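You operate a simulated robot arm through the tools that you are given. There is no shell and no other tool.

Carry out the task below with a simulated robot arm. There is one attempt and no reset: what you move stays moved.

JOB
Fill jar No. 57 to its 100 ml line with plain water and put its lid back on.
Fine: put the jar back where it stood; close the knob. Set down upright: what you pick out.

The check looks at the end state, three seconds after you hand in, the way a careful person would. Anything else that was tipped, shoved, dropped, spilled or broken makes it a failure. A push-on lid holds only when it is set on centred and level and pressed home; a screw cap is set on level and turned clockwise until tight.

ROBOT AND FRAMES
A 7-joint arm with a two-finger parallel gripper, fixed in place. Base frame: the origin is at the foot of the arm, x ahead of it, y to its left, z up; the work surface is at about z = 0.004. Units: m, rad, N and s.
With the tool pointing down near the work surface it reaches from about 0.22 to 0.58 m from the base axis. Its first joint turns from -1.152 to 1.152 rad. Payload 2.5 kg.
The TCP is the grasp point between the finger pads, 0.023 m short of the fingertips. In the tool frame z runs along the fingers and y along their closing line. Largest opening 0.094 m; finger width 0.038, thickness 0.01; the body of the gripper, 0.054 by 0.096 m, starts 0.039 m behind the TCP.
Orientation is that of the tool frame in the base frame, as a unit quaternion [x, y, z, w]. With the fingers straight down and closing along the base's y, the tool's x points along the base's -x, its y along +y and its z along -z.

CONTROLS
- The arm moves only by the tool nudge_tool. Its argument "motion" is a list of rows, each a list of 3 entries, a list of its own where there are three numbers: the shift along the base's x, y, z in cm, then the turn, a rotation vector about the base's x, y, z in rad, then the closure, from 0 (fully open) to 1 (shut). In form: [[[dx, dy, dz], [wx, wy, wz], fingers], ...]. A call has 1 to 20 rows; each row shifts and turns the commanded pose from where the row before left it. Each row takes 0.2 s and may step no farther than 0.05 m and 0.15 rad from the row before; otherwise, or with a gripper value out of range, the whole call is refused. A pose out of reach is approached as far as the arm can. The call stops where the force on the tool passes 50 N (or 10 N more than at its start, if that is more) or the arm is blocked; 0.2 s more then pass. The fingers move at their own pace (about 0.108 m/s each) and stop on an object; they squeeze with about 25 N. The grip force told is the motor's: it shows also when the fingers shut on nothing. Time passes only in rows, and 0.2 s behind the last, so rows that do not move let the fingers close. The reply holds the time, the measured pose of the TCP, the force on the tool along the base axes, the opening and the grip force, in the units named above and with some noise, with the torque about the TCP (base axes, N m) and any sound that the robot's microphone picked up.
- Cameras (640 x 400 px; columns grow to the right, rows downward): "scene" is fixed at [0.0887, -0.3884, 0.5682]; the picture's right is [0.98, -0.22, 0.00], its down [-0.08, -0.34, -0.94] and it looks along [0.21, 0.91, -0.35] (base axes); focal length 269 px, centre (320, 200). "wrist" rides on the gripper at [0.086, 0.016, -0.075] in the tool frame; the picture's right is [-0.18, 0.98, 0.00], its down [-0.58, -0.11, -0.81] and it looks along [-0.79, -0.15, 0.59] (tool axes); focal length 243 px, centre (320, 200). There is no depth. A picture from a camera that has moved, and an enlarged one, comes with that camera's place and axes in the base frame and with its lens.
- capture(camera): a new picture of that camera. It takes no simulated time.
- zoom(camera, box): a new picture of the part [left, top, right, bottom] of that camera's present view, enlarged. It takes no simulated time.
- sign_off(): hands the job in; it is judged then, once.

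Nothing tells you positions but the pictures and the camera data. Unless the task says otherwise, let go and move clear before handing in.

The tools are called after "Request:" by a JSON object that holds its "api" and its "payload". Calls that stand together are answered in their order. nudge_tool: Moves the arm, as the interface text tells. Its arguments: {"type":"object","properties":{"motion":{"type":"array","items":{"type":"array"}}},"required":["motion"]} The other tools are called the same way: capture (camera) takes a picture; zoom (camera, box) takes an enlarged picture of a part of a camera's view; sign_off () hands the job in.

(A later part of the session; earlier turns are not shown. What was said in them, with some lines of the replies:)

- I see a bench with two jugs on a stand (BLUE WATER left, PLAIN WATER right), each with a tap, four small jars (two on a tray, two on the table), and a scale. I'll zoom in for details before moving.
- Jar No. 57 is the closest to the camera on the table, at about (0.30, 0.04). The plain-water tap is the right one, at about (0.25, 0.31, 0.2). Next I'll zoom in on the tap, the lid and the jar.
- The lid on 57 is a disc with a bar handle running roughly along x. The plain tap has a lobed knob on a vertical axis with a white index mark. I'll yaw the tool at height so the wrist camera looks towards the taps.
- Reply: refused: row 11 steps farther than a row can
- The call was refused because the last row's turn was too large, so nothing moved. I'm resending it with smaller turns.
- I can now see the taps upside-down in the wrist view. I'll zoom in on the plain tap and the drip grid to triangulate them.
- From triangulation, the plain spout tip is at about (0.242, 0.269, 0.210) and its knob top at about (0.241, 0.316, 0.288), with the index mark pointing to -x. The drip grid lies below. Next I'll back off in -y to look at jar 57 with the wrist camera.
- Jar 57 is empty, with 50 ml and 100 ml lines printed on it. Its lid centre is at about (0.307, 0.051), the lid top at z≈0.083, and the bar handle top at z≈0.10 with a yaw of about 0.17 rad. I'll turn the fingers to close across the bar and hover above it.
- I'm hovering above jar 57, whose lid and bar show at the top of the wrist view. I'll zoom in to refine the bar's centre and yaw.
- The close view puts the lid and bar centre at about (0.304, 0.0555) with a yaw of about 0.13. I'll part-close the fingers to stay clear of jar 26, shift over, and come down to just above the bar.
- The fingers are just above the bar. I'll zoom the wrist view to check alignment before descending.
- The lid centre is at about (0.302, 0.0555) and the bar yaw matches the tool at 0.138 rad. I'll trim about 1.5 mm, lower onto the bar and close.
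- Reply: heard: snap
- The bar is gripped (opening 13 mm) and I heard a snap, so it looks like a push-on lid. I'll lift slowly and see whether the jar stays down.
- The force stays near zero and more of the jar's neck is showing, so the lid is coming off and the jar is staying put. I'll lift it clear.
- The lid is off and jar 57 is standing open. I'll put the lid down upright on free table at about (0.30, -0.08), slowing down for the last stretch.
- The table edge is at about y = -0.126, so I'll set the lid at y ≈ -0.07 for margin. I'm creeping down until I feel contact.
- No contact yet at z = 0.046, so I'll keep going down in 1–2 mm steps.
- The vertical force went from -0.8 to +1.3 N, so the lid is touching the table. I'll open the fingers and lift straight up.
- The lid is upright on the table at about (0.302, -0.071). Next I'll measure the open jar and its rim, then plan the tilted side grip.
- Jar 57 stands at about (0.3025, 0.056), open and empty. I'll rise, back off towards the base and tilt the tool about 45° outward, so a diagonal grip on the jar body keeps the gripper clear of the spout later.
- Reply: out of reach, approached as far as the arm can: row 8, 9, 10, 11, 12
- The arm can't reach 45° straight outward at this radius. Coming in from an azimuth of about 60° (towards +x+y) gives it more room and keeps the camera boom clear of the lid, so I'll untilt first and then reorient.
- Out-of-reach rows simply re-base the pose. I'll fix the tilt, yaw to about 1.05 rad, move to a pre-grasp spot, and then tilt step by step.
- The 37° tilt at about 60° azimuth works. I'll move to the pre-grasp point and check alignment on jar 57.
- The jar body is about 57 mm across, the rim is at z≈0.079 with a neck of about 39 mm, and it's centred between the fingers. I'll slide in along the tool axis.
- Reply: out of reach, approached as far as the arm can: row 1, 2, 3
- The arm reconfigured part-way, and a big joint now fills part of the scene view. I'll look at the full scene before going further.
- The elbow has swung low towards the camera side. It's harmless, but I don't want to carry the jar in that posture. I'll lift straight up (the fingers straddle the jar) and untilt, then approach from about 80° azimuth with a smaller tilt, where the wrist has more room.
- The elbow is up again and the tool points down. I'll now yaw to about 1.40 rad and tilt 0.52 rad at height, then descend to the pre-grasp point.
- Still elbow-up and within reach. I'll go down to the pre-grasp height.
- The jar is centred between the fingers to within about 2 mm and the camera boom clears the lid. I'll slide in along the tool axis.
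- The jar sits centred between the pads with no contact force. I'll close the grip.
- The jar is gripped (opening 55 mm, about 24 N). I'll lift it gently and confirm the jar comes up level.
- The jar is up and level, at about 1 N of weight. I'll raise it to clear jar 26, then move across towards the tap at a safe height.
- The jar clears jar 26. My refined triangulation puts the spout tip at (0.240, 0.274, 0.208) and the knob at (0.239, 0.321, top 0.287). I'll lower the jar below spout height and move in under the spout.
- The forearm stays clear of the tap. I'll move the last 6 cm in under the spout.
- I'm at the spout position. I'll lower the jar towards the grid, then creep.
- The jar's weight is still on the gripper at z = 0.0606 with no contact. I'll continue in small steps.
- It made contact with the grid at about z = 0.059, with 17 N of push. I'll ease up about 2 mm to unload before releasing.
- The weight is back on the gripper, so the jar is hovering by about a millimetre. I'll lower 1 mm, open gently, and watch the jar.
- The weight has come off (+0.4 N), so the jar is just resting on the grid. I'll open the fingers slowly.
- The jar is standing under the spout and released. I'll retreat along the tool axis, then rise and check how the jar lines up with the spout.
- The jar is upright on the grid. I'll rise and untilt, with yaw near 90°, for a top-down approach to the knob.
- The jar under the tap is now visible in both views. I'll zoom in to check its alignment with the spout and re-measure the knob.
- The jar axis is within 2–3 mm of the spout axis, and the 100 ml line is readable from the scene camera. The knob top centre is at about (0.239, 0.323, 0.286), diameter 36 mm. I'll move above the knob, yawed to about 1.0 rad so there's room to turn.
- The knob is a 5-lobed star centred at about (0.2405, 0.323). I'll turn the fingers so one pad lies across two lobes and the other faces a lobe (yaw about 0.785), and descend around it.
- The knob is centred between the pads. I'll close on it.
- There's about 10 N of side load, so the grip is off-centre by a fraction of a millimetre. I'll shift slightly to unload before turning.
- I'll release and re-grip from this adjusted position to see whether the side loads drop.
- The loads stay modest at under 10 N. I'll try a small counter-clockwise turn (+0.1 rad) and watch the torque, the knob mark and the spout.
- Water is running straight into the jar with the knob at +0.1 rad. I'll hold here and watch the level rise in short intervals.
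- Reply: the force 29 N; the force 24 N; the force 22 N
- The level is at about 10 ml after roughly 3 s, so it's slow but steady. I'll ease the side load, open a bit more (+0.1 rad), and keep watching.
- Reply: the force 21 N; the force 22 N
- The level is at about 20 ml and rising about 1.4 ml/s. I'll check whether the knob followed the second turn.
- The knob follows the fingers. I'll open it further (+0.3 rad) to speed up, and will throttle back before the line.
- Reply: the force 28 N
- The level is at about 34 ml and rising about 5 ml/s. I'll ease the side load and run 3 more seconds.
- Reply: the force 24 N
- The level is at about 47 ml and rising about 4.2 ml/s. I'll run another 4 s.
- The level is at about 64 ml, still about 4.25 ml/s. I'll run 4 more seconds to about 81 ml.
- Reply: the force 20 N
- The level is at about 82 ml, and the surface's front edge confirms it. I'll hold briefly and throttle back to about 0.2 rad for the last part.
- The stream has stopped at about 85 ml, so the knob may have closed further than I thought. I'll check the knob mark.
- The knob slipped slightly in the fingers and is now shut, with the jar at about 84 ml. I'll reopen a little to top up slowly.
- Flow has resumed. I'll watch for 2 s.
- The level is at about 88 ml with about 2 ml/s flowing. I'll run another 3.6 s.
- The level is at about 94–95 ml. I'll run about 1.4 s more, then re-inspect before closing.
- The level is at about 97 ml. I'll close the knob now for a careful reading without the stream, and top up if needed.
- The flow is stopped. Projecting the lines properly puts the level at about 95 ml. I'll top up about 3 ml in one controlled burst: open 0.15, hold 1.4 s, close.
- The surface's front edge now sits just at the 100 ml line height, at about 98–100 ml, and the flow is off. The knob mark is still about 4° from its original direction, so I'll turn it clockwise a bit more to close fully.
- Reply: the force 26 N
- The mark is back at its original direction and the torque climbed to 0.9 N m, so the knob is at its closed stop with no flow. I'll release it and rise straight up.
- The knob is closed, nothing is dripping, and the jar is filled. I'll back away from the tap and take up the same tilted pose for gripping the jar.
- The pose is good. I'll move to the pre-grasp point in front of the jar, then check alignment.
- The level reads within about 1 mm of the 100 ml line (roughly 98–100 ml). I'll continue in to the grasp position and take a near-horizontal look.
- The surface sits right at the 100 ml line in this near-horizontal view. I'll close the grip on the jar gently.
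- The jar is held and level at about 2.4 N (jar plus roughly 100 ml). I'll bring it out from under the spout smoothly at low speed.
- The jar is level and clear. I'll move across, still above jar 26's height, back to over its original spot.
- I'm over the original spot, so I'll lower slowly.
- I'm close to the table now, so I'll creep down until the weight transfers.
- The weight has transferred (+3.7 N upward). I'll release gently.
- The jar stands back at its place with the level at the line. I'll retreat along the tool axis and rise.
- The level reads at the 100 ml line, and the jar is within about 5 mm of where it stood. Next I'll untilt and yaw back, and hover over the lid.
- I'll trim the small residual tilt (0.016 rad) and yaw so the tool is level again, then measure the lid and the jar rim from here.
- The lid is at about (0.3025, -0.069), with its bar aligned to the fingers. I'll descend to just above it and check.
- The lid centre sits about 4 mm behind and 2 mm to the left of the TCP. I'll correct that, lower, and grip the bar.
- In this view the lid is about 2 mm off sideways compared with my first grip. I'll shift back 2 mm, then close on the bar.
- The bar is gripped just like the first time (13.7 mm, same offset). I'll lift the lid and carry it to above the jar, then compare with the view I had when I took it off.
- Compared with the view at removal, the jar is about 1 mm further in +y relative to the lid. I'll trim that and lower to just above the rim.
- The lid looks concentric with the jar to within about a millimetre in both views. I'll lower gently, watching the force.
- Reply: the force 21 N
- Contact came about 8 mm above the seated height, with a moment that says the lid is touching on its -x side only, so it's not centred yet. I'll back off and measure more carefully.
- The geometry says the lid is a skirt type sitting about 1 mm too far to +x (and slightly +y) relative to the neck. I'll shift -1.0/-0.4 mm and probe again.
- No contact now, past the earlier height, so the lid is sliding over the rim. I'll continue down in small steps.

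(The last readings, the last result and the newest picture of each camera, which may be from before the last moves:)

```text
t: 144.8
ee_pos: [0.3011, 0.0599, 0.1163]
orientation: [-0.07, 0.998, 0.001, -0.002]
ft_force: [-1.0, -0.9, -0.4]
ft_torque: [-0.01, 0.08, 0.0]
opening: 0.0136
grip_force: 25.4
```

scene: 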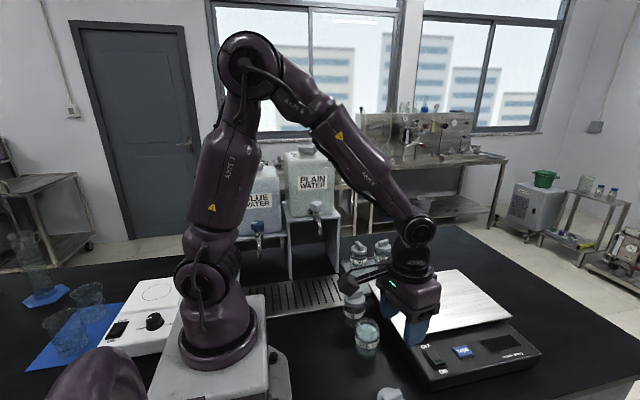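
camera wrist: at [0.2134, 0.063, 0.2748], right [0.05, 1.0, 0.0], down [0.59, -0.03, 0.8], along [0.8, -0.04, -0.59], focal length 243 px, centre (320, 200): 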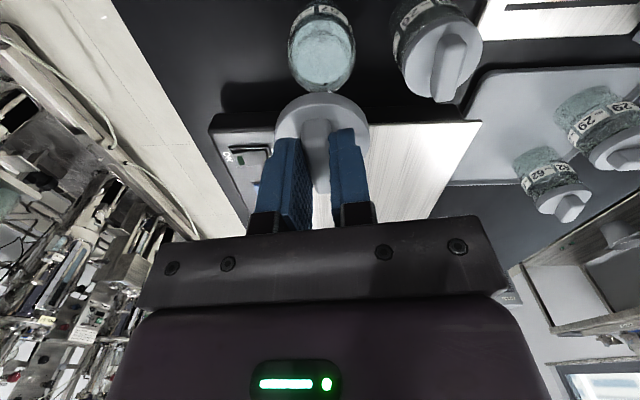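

Request:
{"api": "nudge_tool", "payload": {"motion": [[[0, 0, -0.1], [0, 0, 0], 1], [[0, 0, 0], [0, 0, 0], 1]]}}

Request:
{"api": "nudge_tool", "payload": {"motion": [[[0, 0, -0.1], [0, 0, 0], 1], [[0, 0, 0], [0, 0, 0], 1]]}}

Request:
{"api": "nudge_tool", "payload": {"motion": [[[0, 0, -0.1], [0, 0, 0], 1], [[0, 0, 0], [0, 0, 0], 1]]}}

Request:
{"api": "zoom", "payload": {"camera": "scene", "box": [352, 308, 384, 340]}}

```text
t: 145.4
ee_pos: [0.3008, 0.0603, 0.1158]
orientation: [-0.07, 0.998, 0.001, -0.002]
ft_force: [-1.0, -0.2, 0.1]
ft_torque: [-0.03, 0.01, -0.02]
opening: 0.0134
grip_force: 25.3
```

```text
t: 146.0
ee_pos: [0.3007, 0.0589, 0.1147]
orientation: [-0.069, 0.998, 0.001, -0.002]
ft_force: [0.0, -0.5, 0.1]
ft_torque: [-0.01, 0.02, 0.01]
opening: 0.0133
grip_force: 24.8
```

```text
t: 146.6
ee_pos: [0.3013, 0.0595, 0.113]
orientation: [-0.069, 0.998, 0.001, 0.001]
ft_force: [-1.0, 0.7, 14.7]
ft_torque: [0.02, -0.15, 0.01]
opening: 0.0134
grip_force: 25.2
```

```text
12.50 times, centred on (368, 324) of scene
camera zoom: at [0.0887, -0.3884, 0.5682], right [0.98, -0.22, 0.0], down [-0.08, -0.34, -0.94], along [0.21, 0.91, -0.35], focal length 3367 px, centre (-280, -1350)
```

zoom: 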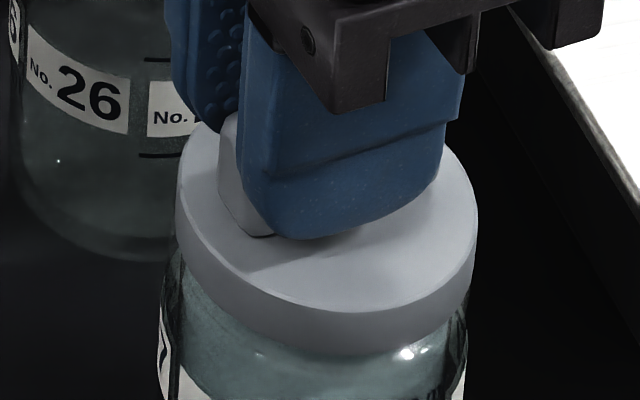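

It seated at z≈0.113 with 15 N of even load and a small torque. I'll press a little harder to snap it home.

Request:
{"api": "nudge_tool", "payload": {"motion": [[[0, 0, -0.08], [0, 0, 0], 1], [[0, 0, 0], [0, 0, 0], 1]]}}

```text
t: 147.2
ee_pos: [0.3006, 0.0604, 0.1122]
orientation: [-0.07, 0.998, 0.002, 0.001]
ft_force: [-3.6, 0.1, 26.2]
ft_torque: [-0.06, -0.15, 0.01]
opening: 0.0135
grip_force: 25.1
```

Request:
{"api": "nudge_tool", "payload": {"motion": [[[0, 0, -0.08], [0, 0, 0], 1], [[0, 0, 0], [0, 0, 0], 1]]}}

```text
t: 147.8
ee_pos: [0.3004, 0.0598, 0.1112]
orientation: [-0.07, 0.998, 0.001, 0.0]
ft_force: [1.3, 3.8, 26.2]
ft_torque: [0.07, -0.19, -0.01]
opening: 0.0134
grip_force: 25.0
```

The fingers are slipping on the bar at 26 N. I'll slide down until the fingertips rest on the lid top and press there evenly.

Request:
{"api": "nudge_tool", "payload": {"motion": [[[0, 0, -0.1], [0, 0, 0], 1], [[0, 0, -0.1], [0, 0, 0], 1], [[0, 0, 0], [0, 0, 0], 1]]}}

Request:
{"api": "nudge_tool", "payload": {"motion": [[[0, 0, -0.1], [0, 0, 0], 1], [[0, 0, 0], [0, 0, 0], 1]]}}

```text
t: 148.6
ee_pos: [0.3001, 0.0586, 0.1092]
orientation: [-0.069, 0.998, 0.0, -0.002]
ft_force: [1.5, 1.3, 26.4]
ft_torque: [0.03, -0.13, -0.03]
opening: 0.0136
grip_force: 24.8
```

```text
t: 149.2
ee_pos: [0.3008, 0.0594, 0.1082]
orientation: [-0.07, 0.998, 0.0, -0.001]
ft_force: [2.1, 0.7, 27.4]
ft_torque: [0.02, -0.12, -0.01]
opening: 0.0135
grip_force: 25.0
```

Request:
{"api": "nudge_tool", "payload": {"motion": [[[0, 0, -0.1], [0, 0, 0], 1], [[0, 0, 0], [0, 0, 0], 1]]}}

Request:
{"api": "zoom", "payload": {"camera": "scene", "box": [352, 308, 384, 340]}}

```text
t: 149.8
ee_pos: [0.2994, 0.0599, 0.1063]
orientation: [-0.069, 0.998, 0.001, -0.002]
ft_force: [2.2, -1.6, 27.0]
ft_torque: [-0.07, -0.1, -0.02]
opening: 0.0133
grip_force: 25.4
```

```text
12.50 times, centred on (368, 324) of scene
camera zoom: at [0.0886, -0.3884, 0.5682], right [0.98, -0.22, 0.0], down [-0.08, -0.34, -0.94], along [0.21, 0.91, -0.35], focal length 3367 px, centre (-280, -1350)
```

zoom: 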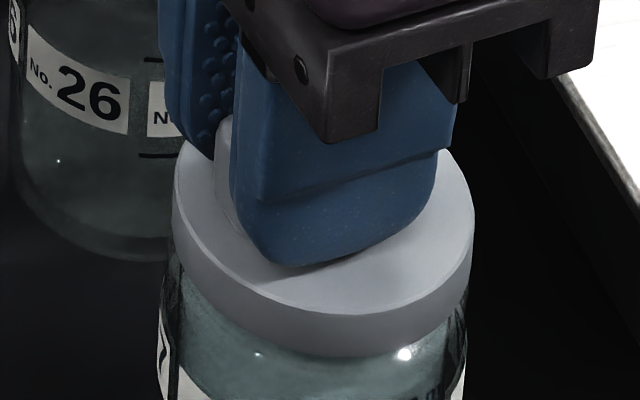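

Request:
{"api": "nudge_tool", "payload": {"motion": [[[0, 0, -0.08], [0, 0, 0], 1], [[0, 0, 0], [0, 0, 0], 1]]}}

Request:
{"api": "nudge_tool", "payload": {"motion": [[[0, 0, -0.05], [0, 0, 0], 1], [[0, 0, 0], [0, 0, 0], 1]]}}

```text
t: 150.4
ee_pos: [0.3002, 0.0596, 0.1061]
orientation: [-0.07, 0.998, 0.001, -0.001]
ft_force: [-3.0, -3.5, 40.5]
ft_torque: [-0.09, 0.02, -0.02]
opening: 0.0136
grip_force: 25.0
```

```text
t: 151.0
ee_pos: [0.2995, 0.06, 0.1058]
orientation: [-0.069, 0.998, 0.002, -0.001]
ft_force: [-6.0, -1.9, 44.3]
ft_torque: [-0.07, 0.13, -0.02]
opening: 0.0135
grip_force: 24.9
```

Request:
{"api": "zoom", "payload": {"camera": "scene", "box": [350, 310, 390, 365]}}

Request:
{"api": "zoom", "payload": {"camera": "wrist", "box": [210, 20, 430, 240]}}

```text
7.27 times, centred on (370, 338) of scene
camera zoom: at [0.0886, -0.3885, 0.5682], right [0.98, -0.22, 0.0], down [-0.08, -0.34, -0.94], along [0.21, 0.91, -0.35], focal length 1959 px, centre (-44, -800)
```

zoom: 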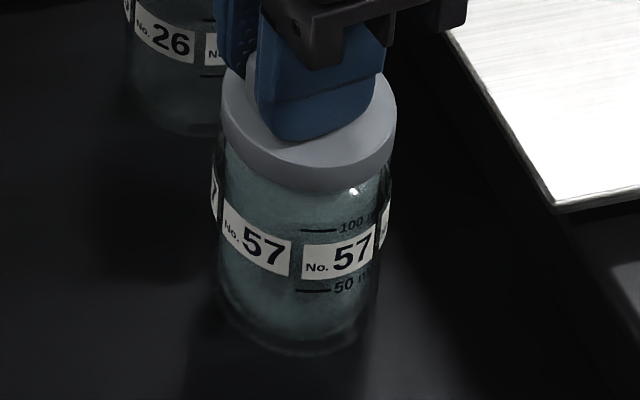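

```text
1.82 times, centred on (320, 130) of wrist
camera zoom: at [0.2126, 0.0647, 0.1811], right [0.05, 1.0, 0.0], down [0.59, -0.03, 0.81], along [0.8, -0.03, -0.59], focal length 441 px, centre (320, 327)
```

zoom: 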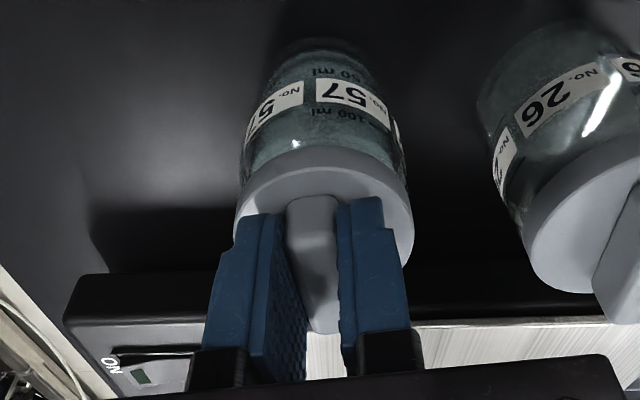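

The lid sits at its seated height, but I haven't heard a snap yet. I'll press a touch more.

Request:
{"api": "nudge_tool", "payload": {"motion": [[[0, 0, -0.05], [0, 0, 0], 1], [[0, 0, 0], [0, 0, 0], 1]]}}

```text
t: 151.6
ee_pos: [0.3002, 0.0605, 0.1051]
orientation: [-0.07, 0.998, 0.001, -0.001]
ft_force: [-7.3, -0.3, 49.1]
ft_torque: [-0.11, 0.16, -0.03]
opening: 0.0136
grip_force: 25.0
```

At 49 N there's still no click. I'll unload gently (without pulling up), release the bar, and then press centrally on top of the handle with closed fingers.

Request:
{"api": "nudge_tool", "payload": {"motion": [[[-0.02, 0, 0.12], [0, 0, 0], 1], [[0, 0, 0], [0, 0, 0], 1]]}}

```text
t: 152.2
ee_pos: [0.3012, 0.0595, 0.1058]
orientation: [-0.069, 0.998, 0.002, -0.001]
ft_force: [2.1, 0.5, 18.3]
ft_torque: [0.0, -0.14, 0.01]
opening: 0.0134
grip_force: 25.1
```

Request:
{"api": "nudge_tool", "payload": {"motion": [[[0, 0, 0.06], [0, 0, 0], 1], [[0, 0, 0], [0, 0, 0], 1]]}}

```text
t: 152.8
ee_pos: [0.2998, 0.0599, 0.1063]
orientation: [-0.07, 0.998, 0.001, -0.003]
ft_force: [2.1, 0.3, 4.4]
ft_torque: [0.0, -0.14, 0.0]
opening: 0.0135
grip_force: 25.4
```

Only about 4 N is left now. I'll open the fingers and rise above the handle.

Request:
{"api": "nudge_tool", "payload": {"motion": [[[0, 0, 0], [0, 0, 0], 0.8], [[0, 0, 0], [0, 0, 0], 0.6], [[0, 0, 0], [0, 0, 0], 0.5], [[0, 0, 1], [0, 0, 0], 0.5], [[0, 0, 1.5], [0, 0, 0], 0.5], [[0, 0, 1], [0, 0, 0], 0.5], [[0, 0, 0], [0, 0, 0], 0.5]]}}

Request:
{"api": "zoom", "payload": {"camera": "scene", "box": [350, 310, 390, 365]}}

Request:
{"api": "zoom", "payload": {"camera": "wrist", "box": [210, 0, 430, 220]}}

```text
t: 154.4
ee_pos: [0.2997, 0.0594, 0.1417]
orientation: [-0.07, 0.998, 0.001, -0.002]
ft_force: [-0.2, -0.5, 0.1]
ft_torque: [0.01, -0.01, 0.04]
opening: 0.0471
grip_force: 0.0
heard: snap
```

```text
7.27 times, centred on (370, 338) of scene
camera zoom: at [0.0887, -0.3884, 0.5682], right [0.98, -0.22, 0.0], down [-0.08, -0.34, -0.94], along [0.21, 0.91, -0.35], focal length 1959 px, centre (-44, -800)
```

zoom: 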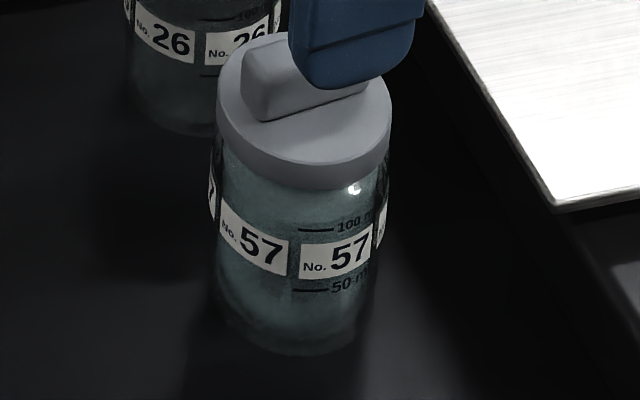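

```text
1.82 times, centred on (320, 110) of wrist
camera zoom: at [0.2125, 0.0645, 0.2174], right [0.05, 1.0, 0.0], down [0.59, -0.03, 0.8], along [0.8, -0.04, -0.59], focal length 441 px, centre (320, 364)
```

zoom: 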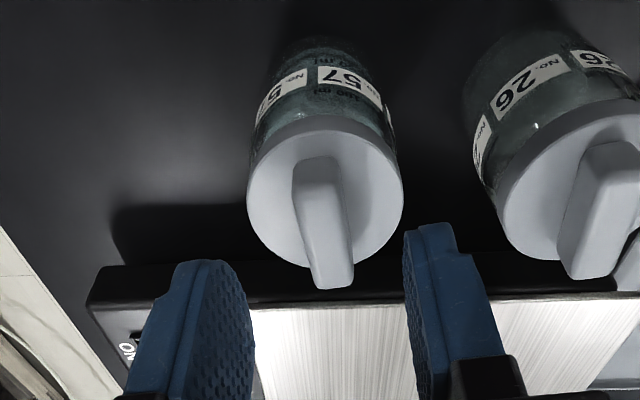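

I heard a snap as the fingers let go, so the lid may have latched. It looks centred and level. To make sure it's home, I'll shut the fingers and press straight down on top of the handle.

Request:
{"api": "nudge_tool", "payload": {"motion": [[[0, 0, 0], [0, 0, 0], 0.8], [[0, 0, 0], [0, 0, 0], 1], [[0, 0, 0], [0, 0, 0], 1], [[0, 0, 0], [0, 0, 0], 1], [[0, 0, -0.5], [0, 0, 0], 1], [[0, 0, -0.4], [0, 0, 0], 1], [[0, 0, -0.2], [0, 0, 0], 1], [[0, 0, -0.2], [0, 0, 0], 1]]}}

Request:
{"api": "zoom", "payload": {"camera": "scene", "box": [350, 300, 390, 355]}}

```text
t: 156.2
ee_pos: [0.2997, 0.0594, 0.1273]
orientation: [-0.069, 0.998, 0.001, -0.001]
ft_force: [0.4, -0.2, 0.7]
ft_torque: [-0.02, -0.01, 0.0]
opening: 0.0
grip_force: 24.9
```

```text
7.27 times, centred on (370, 328) of scene
camera zoom: at [0.0887, -0.3884, 0.5682], right [0.98, -0.22, 0.0], down [-0.08, -0.34, -0.94], along [0.21, 0.91, -0.35], focal length 1959 px, centre (-44, -727)
```

zoom: 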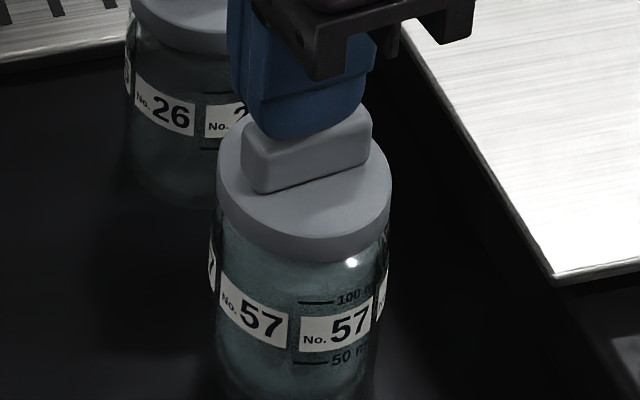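

The closed fingertips are just above the handle. I'll press down in small steps and listen.

Request:
{"api": "nudge_tool", "payload": {"motion": [[[0, 0, -0.15], [0, 0, 0], 1], [[0, 0, -0.1], [0, 0, 0], 1], [[0, 0, 0], [0, 0, 0], 1]]}}

Request:
{"api": "nudge_tool", "payload": {"motion": [[[0, 0, -0.1], [0, 0, 0], 1], [[0, 0, 0], [0, 0, 0], 1]]}}

```text
t: 157.0
ee_pos: [0.2996, 0.0587, 0.1279]
orientation: [-0.07, 0.998, 0.001, -0.002]
ft_force: [-0.6, 1.1, 0.6]
ft_torque: [-0.01, 0.01, 0.03]
opening: 0.0001
grip_force: 25.1
```

```text
t: 157.6
ee_pos: [0.2999, 0.0594, 0.1252]
orientation: [-0.069, 0.998, 0.001, -0.001]
ft_force: [-0.2, -0.6, -1.1]
ft_torque: [0.03, -0.02, 0.0]
opening: 0.0
grip_force: 25.1
```

Request:
{"api": "nudge_tool", "payload": {"motion": [[[0, 0, -0.1], [0, 0, 0], 1], [[0, 0, 0], [0, 0, 0], 1]]}}

Request:
{"api": "nudge_tool", "payload": {"motion": [[[0, 0, -0.1], [0, 0, 0], 1], [[0, 0, 0], [0, 0, 0], 1]]}}

```text
t: 158.2
ee_pos: [0.3, 0.0589, 0.1246]
orientation: [-0.07, 0.998, 0.0, -0.002]
ft_force: [0.0, -0.1, 1.5]
ft_torque: [-0.02, -0.04, 0.02]
opening: 0.0001
grip_force: 25.6
```

```text
t: 158.8
ee_pos: [0.3003, 0.0595, 0.1242]
orientation: [-0.07, 0.998, 0.001, -0.001]
ft_force: [-3.9, -2.0, 25.2]
ft_torque: [-0.07, 0.06, -0.03]
opening: 0.0001
grip_force: 24.5
```

Request:
{"api": "nudge_tool", "payload": {"motion": [[[0, 0, -0.08], [0, 0, 0], 1], [[0, 0, 0], [0, 0, 0], 1]]}}

```text
t: 159.4
ee_pos: [0.3004, 0.058, 0.1241]
orientation: [-0.07, 0.998, 0.001, 0.0]
ft_force: [-5.7, -3.1, 39.7]
ft_torque: [-0.08, 0.05, 0.01]
opening: 0.0001
grip_force: 24.5
```

Request:
{"api": "nudge_tool", "payload": {"motion": [[[0, 0, -0.05], [0, 0, 0], 1], [[0, 0, 0], [0, 0, 0], 1]]}}

```text
t: 159.8
ee_pos: [0.3008, 0.0585, 0.1247]
orientation: [-0.07, 0.998, 0.001, 0.0]
ft_force: [-4.5, -0.4, 16.0]
ft_torque: [-0.04, 0.11, -0.02]
opening: 0.0
grip_force: 24.9
stopped in row 1: the force on the tool passed its limit at 53 N (the readings are from after the stop); the commanded pose is now the measured one
```

The handle resisted 53 N rigidly, so the lid is fully home. I'll rise straight up with the fingers shut and inspect everything.

Request:
{"api": "nudge_tool", "payload": {"motion": [[[0, 0, 0.3], [0, 0, 0], 1], [[0, 0, 1], [0, 0, 0], 1], [[0, 0, 2], [0, 0, 0], 1], [[0, 0, 3], [0, 0, 0], 0.7], [[0, 0, 3], [0, 0, 0], 0.5], [[0, 0, 3], [0, 0, 0], 0.5]]}}

Request:
{"api": "zoom", "payload": {"camera": "scene", "box": [350, 310, 390, 365]}}

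Request:
{"api": "capture", "payload": {"camera": "wrist"}}

Request:
{"api": "zoom", "payload": {"camera": "wrist", "box": [270, 0, 390, 110]}}

```text
t: 161.2
ee_pos: [0.2992, 0.0585, 0.247]
orientation: [-0.069, 0.998, 0.001, 0.0]
ft_force: [0.2, 0.5, -0.4]
ft_torque: [0.0, 0.02, 0.01]
opening: 0.0469
grip_force: 0.1
```

```text
7.27 times, centred on (370, 338) of scene
camera zoom: at [0.0887, -0.3884, 0.5682], right [0.98, -0.22, 0.0], down [-0.08, -0.34, -0.94], along [0.21, 0.91, -0.35], focal length 1959 px, centre (-44, -800)
```

zoom: 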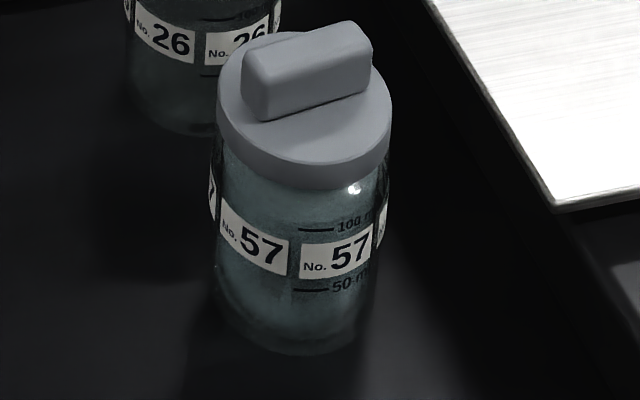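

```text
taken
camera wrist: at [0.2114, 0.0635, 0.3217], right [0.05, 1.0, 0.0], down [0.59, -0.03, 0.81], along [0.8, -0.04, -0.59], focal length 243 px, centre (320, 200)
```

wrist: 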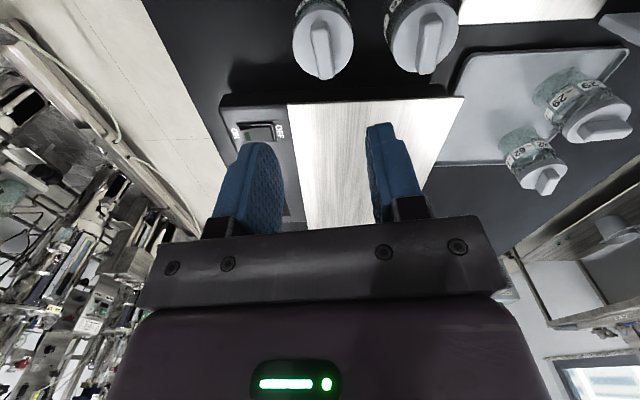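

```text
3.64 times, centred on (330, 55) of wrist
camera zoom: at [0.2114, 0.0635, 0.3217], right [0.05, 1.0, 0.0], down [0.59, -0.03, 0.81], along [0.8, -0.04, -0.59], focal length 882 px, centre (284, 727)
```

zoom: 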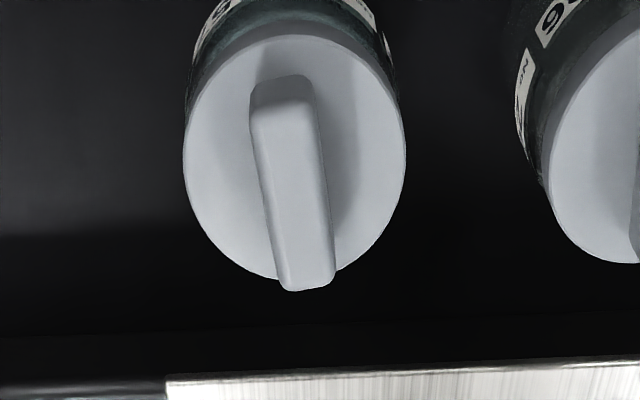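

The lid looks centred, level and fully down. To be sure it's latched, I'll do a soft pull test: approach again, close very gradually, and try a tiny lift while watching the force.

Request:
{"api": "nudge_tool", "payload": {"motion": [[[0, 0, -3], [0, 0, 0], 0.5], [[0, 0, -3], [0, 0, 0], 0.5], [[0, 0, -3], [0, 0, 0], 0.5], [[0, 0, -1.5], [0, 0, 0], 0.5], [[0, 0, 0], [0, 0, 0], 0.5]]}}

Request:
{"api": "zoom", "payload": {"camera": "wrist", "box": [210, 0, 430, 220]}}

```text
t: 162.4
ee_pos: [0.2999, 0.0589, 0.1426]
orientation: [-0.07, 0.998, 0.002, 0.0]
ft_force: [0.4, -0.5, 0.7]
ft_torque: [0.01, 0.01, 0.0]
opening: 0.0471
grip_force: 0.0
```

```text
1.82 times, centred on (320, 110) of wrist
camera zoom: at [0.2123, 0.0627, 0.2173], right [0.05, 1.0, 0.0], down [0.59, -0.03, 0.81], along [0.81, -0.04, -0.59], focal length 441 px, centre (320, 364)
```

zoom: 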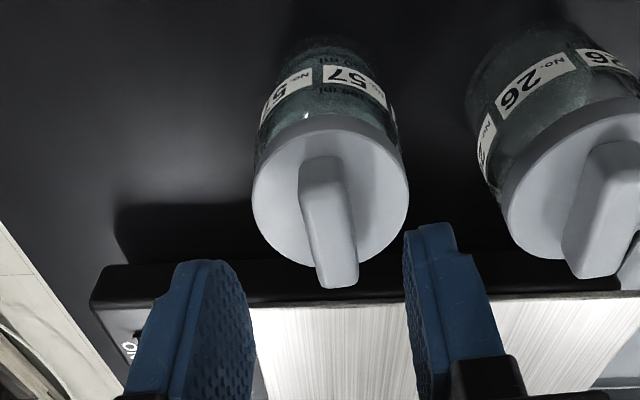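

The TCP is about 1.6 mm off in y now. I'll correct that, descend around the bar, and close in tiny steps.

Request:
{"api": "nudge_tool", "payload": {"motion": [[[0, 0.16, 0], [0, 0, 0], 0.5], [[0, 0, -1], [0, 0, 0], 0.5], [[0, 0, -1], [0, 0, 0], 0.5], [[0, 0, -0.9], [0, 0, 0], 0.6], [[0, 0, 0], [0, 0, 0], 0.75], [[0, 0, 0], [0, 0, 0], 0.8], [[0, 0, 0], [0, 0, 0], 0.82], [[0, 0, 0], [0, 0, 0], 0.83], [[0, 0, 0], [0, 0, 0], 0.84]]}}

Request:
{"api": "zoom", "payload": {"camera": "wrist", "box": [270, 70, 370, 190]}}

```text
t: 164.4
ee_pos: [0.3011, 0.0611, 0.1128]
orientation: [-0.07, 0.998, 0.0, 0.0]
ft_force: [0.2, 0.1, 0.2]
ft_torque: [0.01, 0.04, -0.01]
opening: 0.0153
grip_force: 0.0
```

```text
3.33 times, centred on (320, 130) of wrist
camera zoom: at [0.2131, 0.0655, 0.1883], right [0.05, 1.0, 0.0], down [0.59, -0.03, 0.81], along [0.8, -0.04, -0.59], focal length 809 px, centre (320, 433)
```

zoom: 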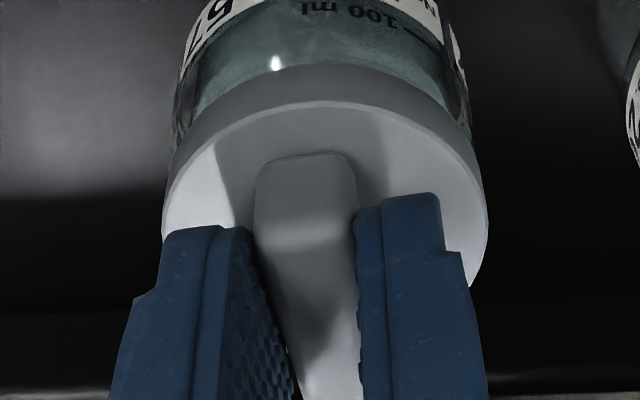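

Request:
{"api": "nudge_tool", "payload": {"motion": [[[0, 0, 0], [0, 0, 0], 0.845], [[0, 0, 0], [0, 0, 0], 0.85], [[0, 0, 0], [0, 0, 0], 0.854]]}}

Request:
{"api": "nudge_tool", "payload": {"motion": [[[0, 0, 0], [0, 0, 0], 0.858], [[0, 0, 0], [0, 0, 0], 0.861]]}}

```text
t: 165.2
ee_pos: [0.3006, 0.0601, 0.113]
orientation: [-0.069, 0.998, 0.002, 0.0]
ft_force: [0.3, -0.5, -0.9]
ft_torque: [0.03, -0.03, -0.01]
opening: 0.0147
grip_force: 0.4
```

```text
t: 165.8
ee_pos: [0.301, 0.061, 0.1134]
orientation: [-0.07, 0.998, 0.001, 0.0]
ft_force: [0.1, 0.8, 0.7]
ft_torque: [0.02, -0.03, 0.03]
opening: 0.0143
grip_force: 10.3
```

Soft grip (10 N) made with no snap. I'll do a tiny 2 mm lift test.

Request:
{"api": "nudge_tool", "payload": {"motion": [[[0, 0, 0.1], [0, 0, 0], 0.861], [[0, 0, 0.1], [0, 0, 0], 0.861], [[0, 0, 0], [0, 0, 0], 0.861]]}}

Request:
{"api": "zoom", "payload": {"camera": "scene", "box": [352, 318, 384, 350]}}

```text
t: 166.6
ee_pos: [0.3003, 0.0601, 0.1145]
orientation: [-0.07, 0.998, 0.001, -0.001]
ft_force: [0.2, -0.3, -1.1]
ft_torque: [-0.03, 0.0, -0.02]
opening: 0.0143
grip_force: 1.6
heard: snap
```

```text
12.50 times, centred on (368, 334) of scene
camera zoom: at [0.0887, -0.3884, 0.5682], right [0.98, -0.22, 0.0], down [-0.08, -0.34, -0.94], along [0.21, 0.91, -0.35], focal length 3367 px, centre (-280, -1475)
```

zoom: 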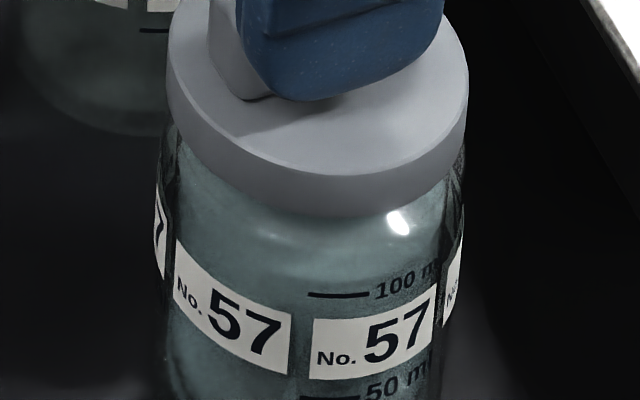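

The snap came as the lift broke the latch, so the top press had latched it, and the snap is the sound of letting go. I now know the recipe: re-seat, release softly, press on top with closed fingers, and leave it alone.

Request:
{"api": "nudge_tool", "payload": {"motion": [[[0, 0, -0.1], [0, 0, 0], 0.861], [[0, 0, -0.1], [0, 0, 0], 0.861], [[0, 0, -0.1], [0, 0, 0], 0.861], [[0, 0, 0], [0, 0, 0], 0.861]]}}

Request:
{"api": "zoom", "payload": {"camera": "scene", "box": [352, 318, 384, 350]}}

```text
t: 167.6
ee_pos: [0.2999, 0.0618, 0.1119]
orientation: [-0.071, 0.997, 0.001, 0.0]
ft_force: [0.8, -1.2, 0.8]
ft_torque: [-0.06, -0.02, -0.03]
opening: 0.0142
grip_force: 1.3
```

```text
12.50 times, centred on (368, 334) of scene
camera zoom: at [0.0887, -0.3884, 0.5682], right [0.98, -0.22, 0.0], down [-0.08, -0.34, -0.94], along [0.21, 0.91, -0.35], focal length 3367 px, centre (-280, -1475)
```

zoom: 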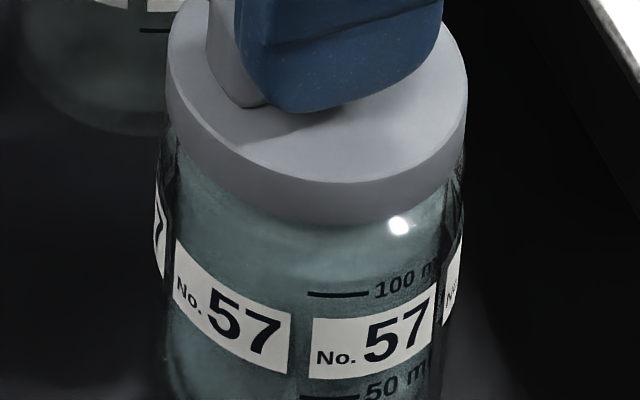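

The lid is back down on its seat with almost no load. I'll open the fingers gently and rise.

Request:
{"api": "nudge_tool", "payload": {"motion": [[[0, 0, 0], [0, 0, 0], 0.85], [[0, 0, 0], [0, 0, 0], 0.83], [[0, 0, 0], [0, 0, 0], 0.75], [[0, 0, 0], [0, 0, 0], 0.5], [[0, 0, 0.8], [0, 0, 0], 0.5], [[0, 0, 1.1], [0, 0, 0], 0.5], [[0, 0, 1], [0, 0, 0], 0.5], [[0, 0, 0], [0, 0, 0], 0.5]]}}

Request:
{"api": "zoom", "payload": {"camera": "wrist", "box": [210, 0, 430, 220]}}

Request:
{"api": "zoom", "payload": {"camera": "scene", "box": [350, 310, 390, 365]}}

```text
t: 169.4
ee_pos: [0.3006, 0.0598, 0.1413]
orientation: [-0.07, 0.998, 0.001, 0.0]
ft_force: [0.1, -0.5, -0.6]
ft_torque: [0.01, -0.02, 0.03]
opening: 0.0469
grip_force: 0.0
heard: snap
```

```text
1.82 times, centred on (320, 110) of wrist
camera zoom: at [0.2122, 0.0651, 0.2163], right [0.05, 1.0, 0.0], down [0.59, -0.03, 0.81], along [0.8, -0.04, -0.59], focal length 441 px, centre (320, 364)
```

zoom: 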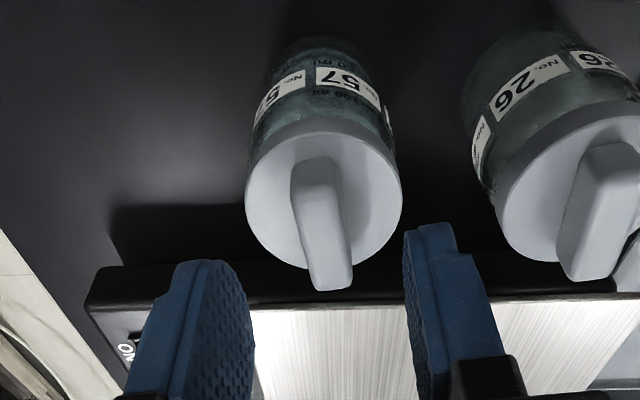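

```text
7.27 times, centred on (370, 338) of scene
camera zoom: at [0.0887, -0.3884, 0.5682], right [0.98, -0.22, 0.0], down [-0.08, -0.34, -0.94], along [0.21, 0.91, -0.35], focal length 1959 px, centre (-44, -800)
```

zoom: 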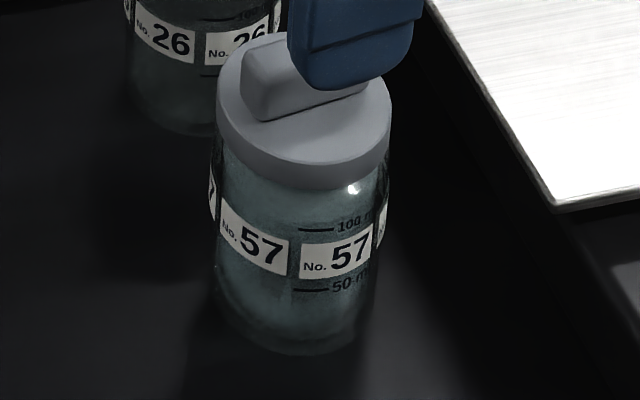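

A snap again on release, so the lid clicks on once it's seated and free. I'll repeat the same top press as before to be certain it's home.

Request:
{"api": "nudge_tool", "payload": {"motion": [[[0, 0, 0], [0, 0, 0], 0.8], [[0, 0, 0], [0, 0, 0], 1], [[0, 0, 0], [0, 0, 0], 1], [[0, 0, 0], [0, 0, 0], 1], [[0, 0, -0.6], [0, 0, 0], 1], [[0, 0, -0.5], [0, 0, 0], 1], [[0, 0, -0.3], [0, 0, 0], 1]]}}

Request:
{"api": "nudge_tool", "payload": {"motion": [[[0, 0, -0.15], [0, 0, 0], 1], [[0, 0, -0.1], [0, 0, 0], 1], [[0, 0, 0], [0, 0, 0], 1]]}}

```text
t: 171.0
ee_pos: [0.3014, 0.06, 0.1277]
orientation: [-0.07, 0.998, 0.001, -0.001]
ft_force: [-0.8, 0.5, -0.7]
ft_torque: [0.0, 0.04, 0.01]
opening: 0.0
grip_force: 25.1
```

```text
t: 171.8
ee_pos: [0.3008, 0.0611, 0.1243]
orientation: [-0.071, 0.998, 0.001, 0.0]
ft_force: [0.6, 0.4, 0.2]
ft_torque: [-0.01, 0.0, 0.02]
opening: 0.0
grip_force: 25.0
```

Request:
{"api": "nudge_tool", "payload": {"motion": [[[0, 0, -0.1], [0, 0, 0], 1], [[0, 0, 0], [0, 0, 0], 1]]}}

Request:
{"api": "nudge_tool", "payload": {"motion": [[[0, 0, -0.06], [0, 0, 0], 1], [[0, 0, 0], [0, 0, 0], 1]]}}

```text
t: 172.4
ee_pos: [0.3008, 0.0616, 0.1249]
orientation: [-0.07, 0.998, 0.002, 0.0]
ft_force: [-4.1, 2.6, 18.3]
ft_torque: [0.06, 0.09, -0.01]
opening: 0.0
grip_force: 24.9
```

```text
t: 173.0
ee_pos: [0.3012, 0.0589, 0.1233]
orientation: [-0.07, 0.998, 0.001, 0.0]
ft_force: [-10.6, 0.0, 45.4]
ft_torque: [-0.18, 0.22, -0.04]
opening: 0.0001
grip_force: 24.6
```

It's pressed to 45 N with no further movement. I'll lift off straight up and move clear.

Request:
{"api": "nudge_tool", "payload": {"motion": [[[0, 0, 0.15], [0, 0, 0], 1], [[0, 0, 0.3], [0, 0, 0], 1], [[0, 0, 1], [0, 0, 0], 1], [[0, 0, 2], [0, 0, 0], 1], [[0, 0, 3], [0, 0, 0], 1], [[0, 0, 4], [0, 0, 0], 1], [[0, 0, 4], [0, 0, 0], 0.7], [[0, 0, 4], [0, 0, 0], 0.5], [[0, 0, 4], [0, 0, 0], 0.3], [[0, 0, 4], [0, 0, 0], 0]]}}

Request:
{"api": "capture", "payload": {"camera": "scene"}}

Request:
{"api": "zoom", "payload": {"camera": "scene", "box": [350, 310, 390, 365]}}

Request:
{"api": "zoom", "payload": {"camera": "scene", "box": [230, 180, 420, 320]}}

Request:
{"api": "capture", "payload": {"camera": "wrist"}}

```text
t: 175.2
ee_pos: [0.2988, 0.0611, 0.3864]
orientation: [-0.069, 0.998, 0.002, -0.001]
ft_force: [-0.2, 0.4, -0.1]
ft_torque: [-0.01, 0.0, -0.01]
opening: 0.0942
grip_force: 0.0
```

```text
taken
```

scene: 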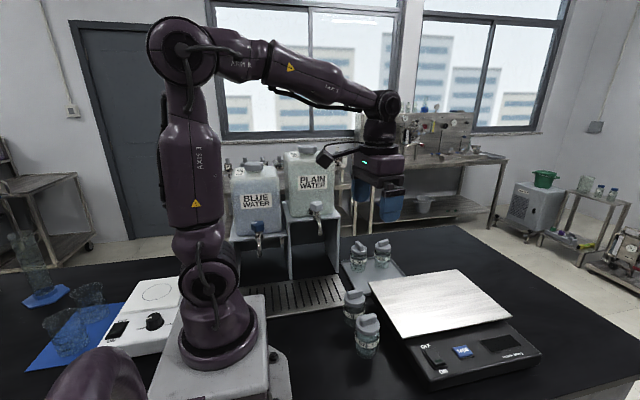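

```text
7.27 times, centred on (370, 338) of scene
camera zoom: at [0.0887, -0.3884, 0.5682], right [0.98, -0.22, 0.0], down [-0.08, -0.34, -0.94], along [0.21, 0.91, -0.35], focal length 1959 px, centre (-44, -800)
```

zoom: 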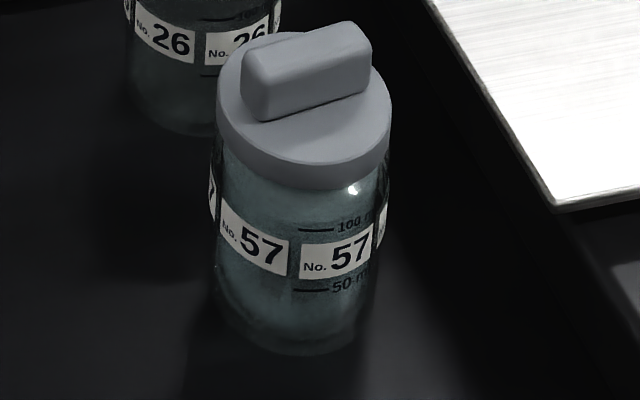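

```text
2.86 times, centred on (325, 250) of scene
camera zoom: at [0.0887, -0.3884, 0.5682], right [0.98, -0.22, 0.0], down [-0.08, -0.34, -0.94], along [0.21, 0.91, -0.35], focal length 770 px, centre (306, 57)
```

zoom: 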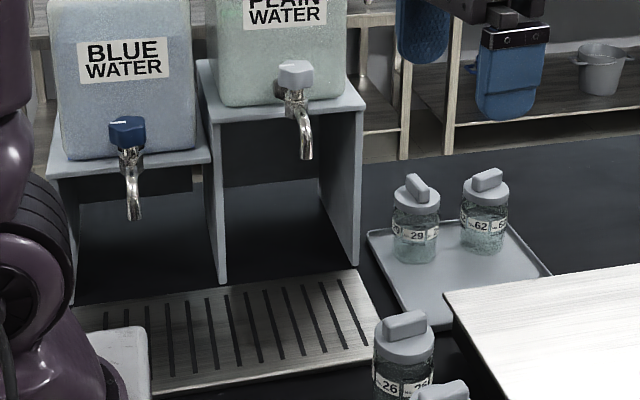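

```text
taken
camera wrist: at [0.2113, 0.0672, 0.462], right [0.05, 1.0, 0.0], down [0.59, -0.03, 0.81], along [0.8, -0.04, -0.59], focal length 243 px, centre (320, 200)
```

wrist: 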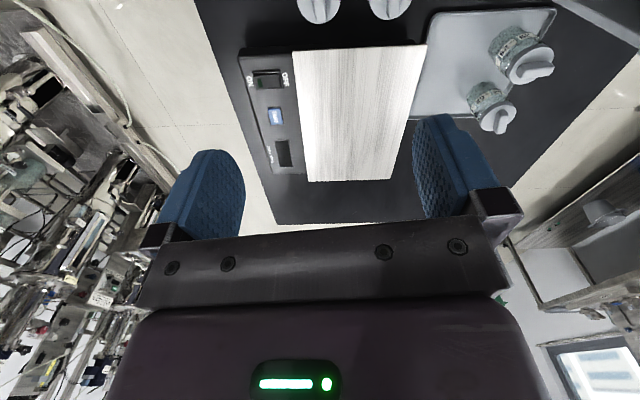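

Jar 57 is back in its place, filled to the 100 ml line with plain water, with its lid on centred and level. The tap knob is shut and dry, and the other jars, the scale and the grid are undisturbed. The arm is clear, so I'm handing in.

Request:
{"api": "sign_off", "payload": {}}

```text
The job is handed in.
```

I handed the job in. Jar No. 57 is filled to its 100 ml line with plain water, and its lid is back on.

- **Fill level:** I read it at about 98–100 ml in several views. In the closest near-horizontal view the surface sat right at the line.
- **Lid:** It is a push-on lid. I seated it centred and level, and it clicked on. I then tested it with a 2 mm pull, which took it off again. I re-seated it, heard it click on, and pressed it home with about 45 N. I did not pull-test it after that last press.
- **Jar position:** It stands upright about 5 mm from where it started.
- **Tap:** The plain-water knob is turned back to its closed stop, with its mark pointing the same way as at the start. Nothing is dripping.
- **Everything else:** I saw nothing tipped, moved or spilled in the last pictures. The gripper is open and clear of the bench.
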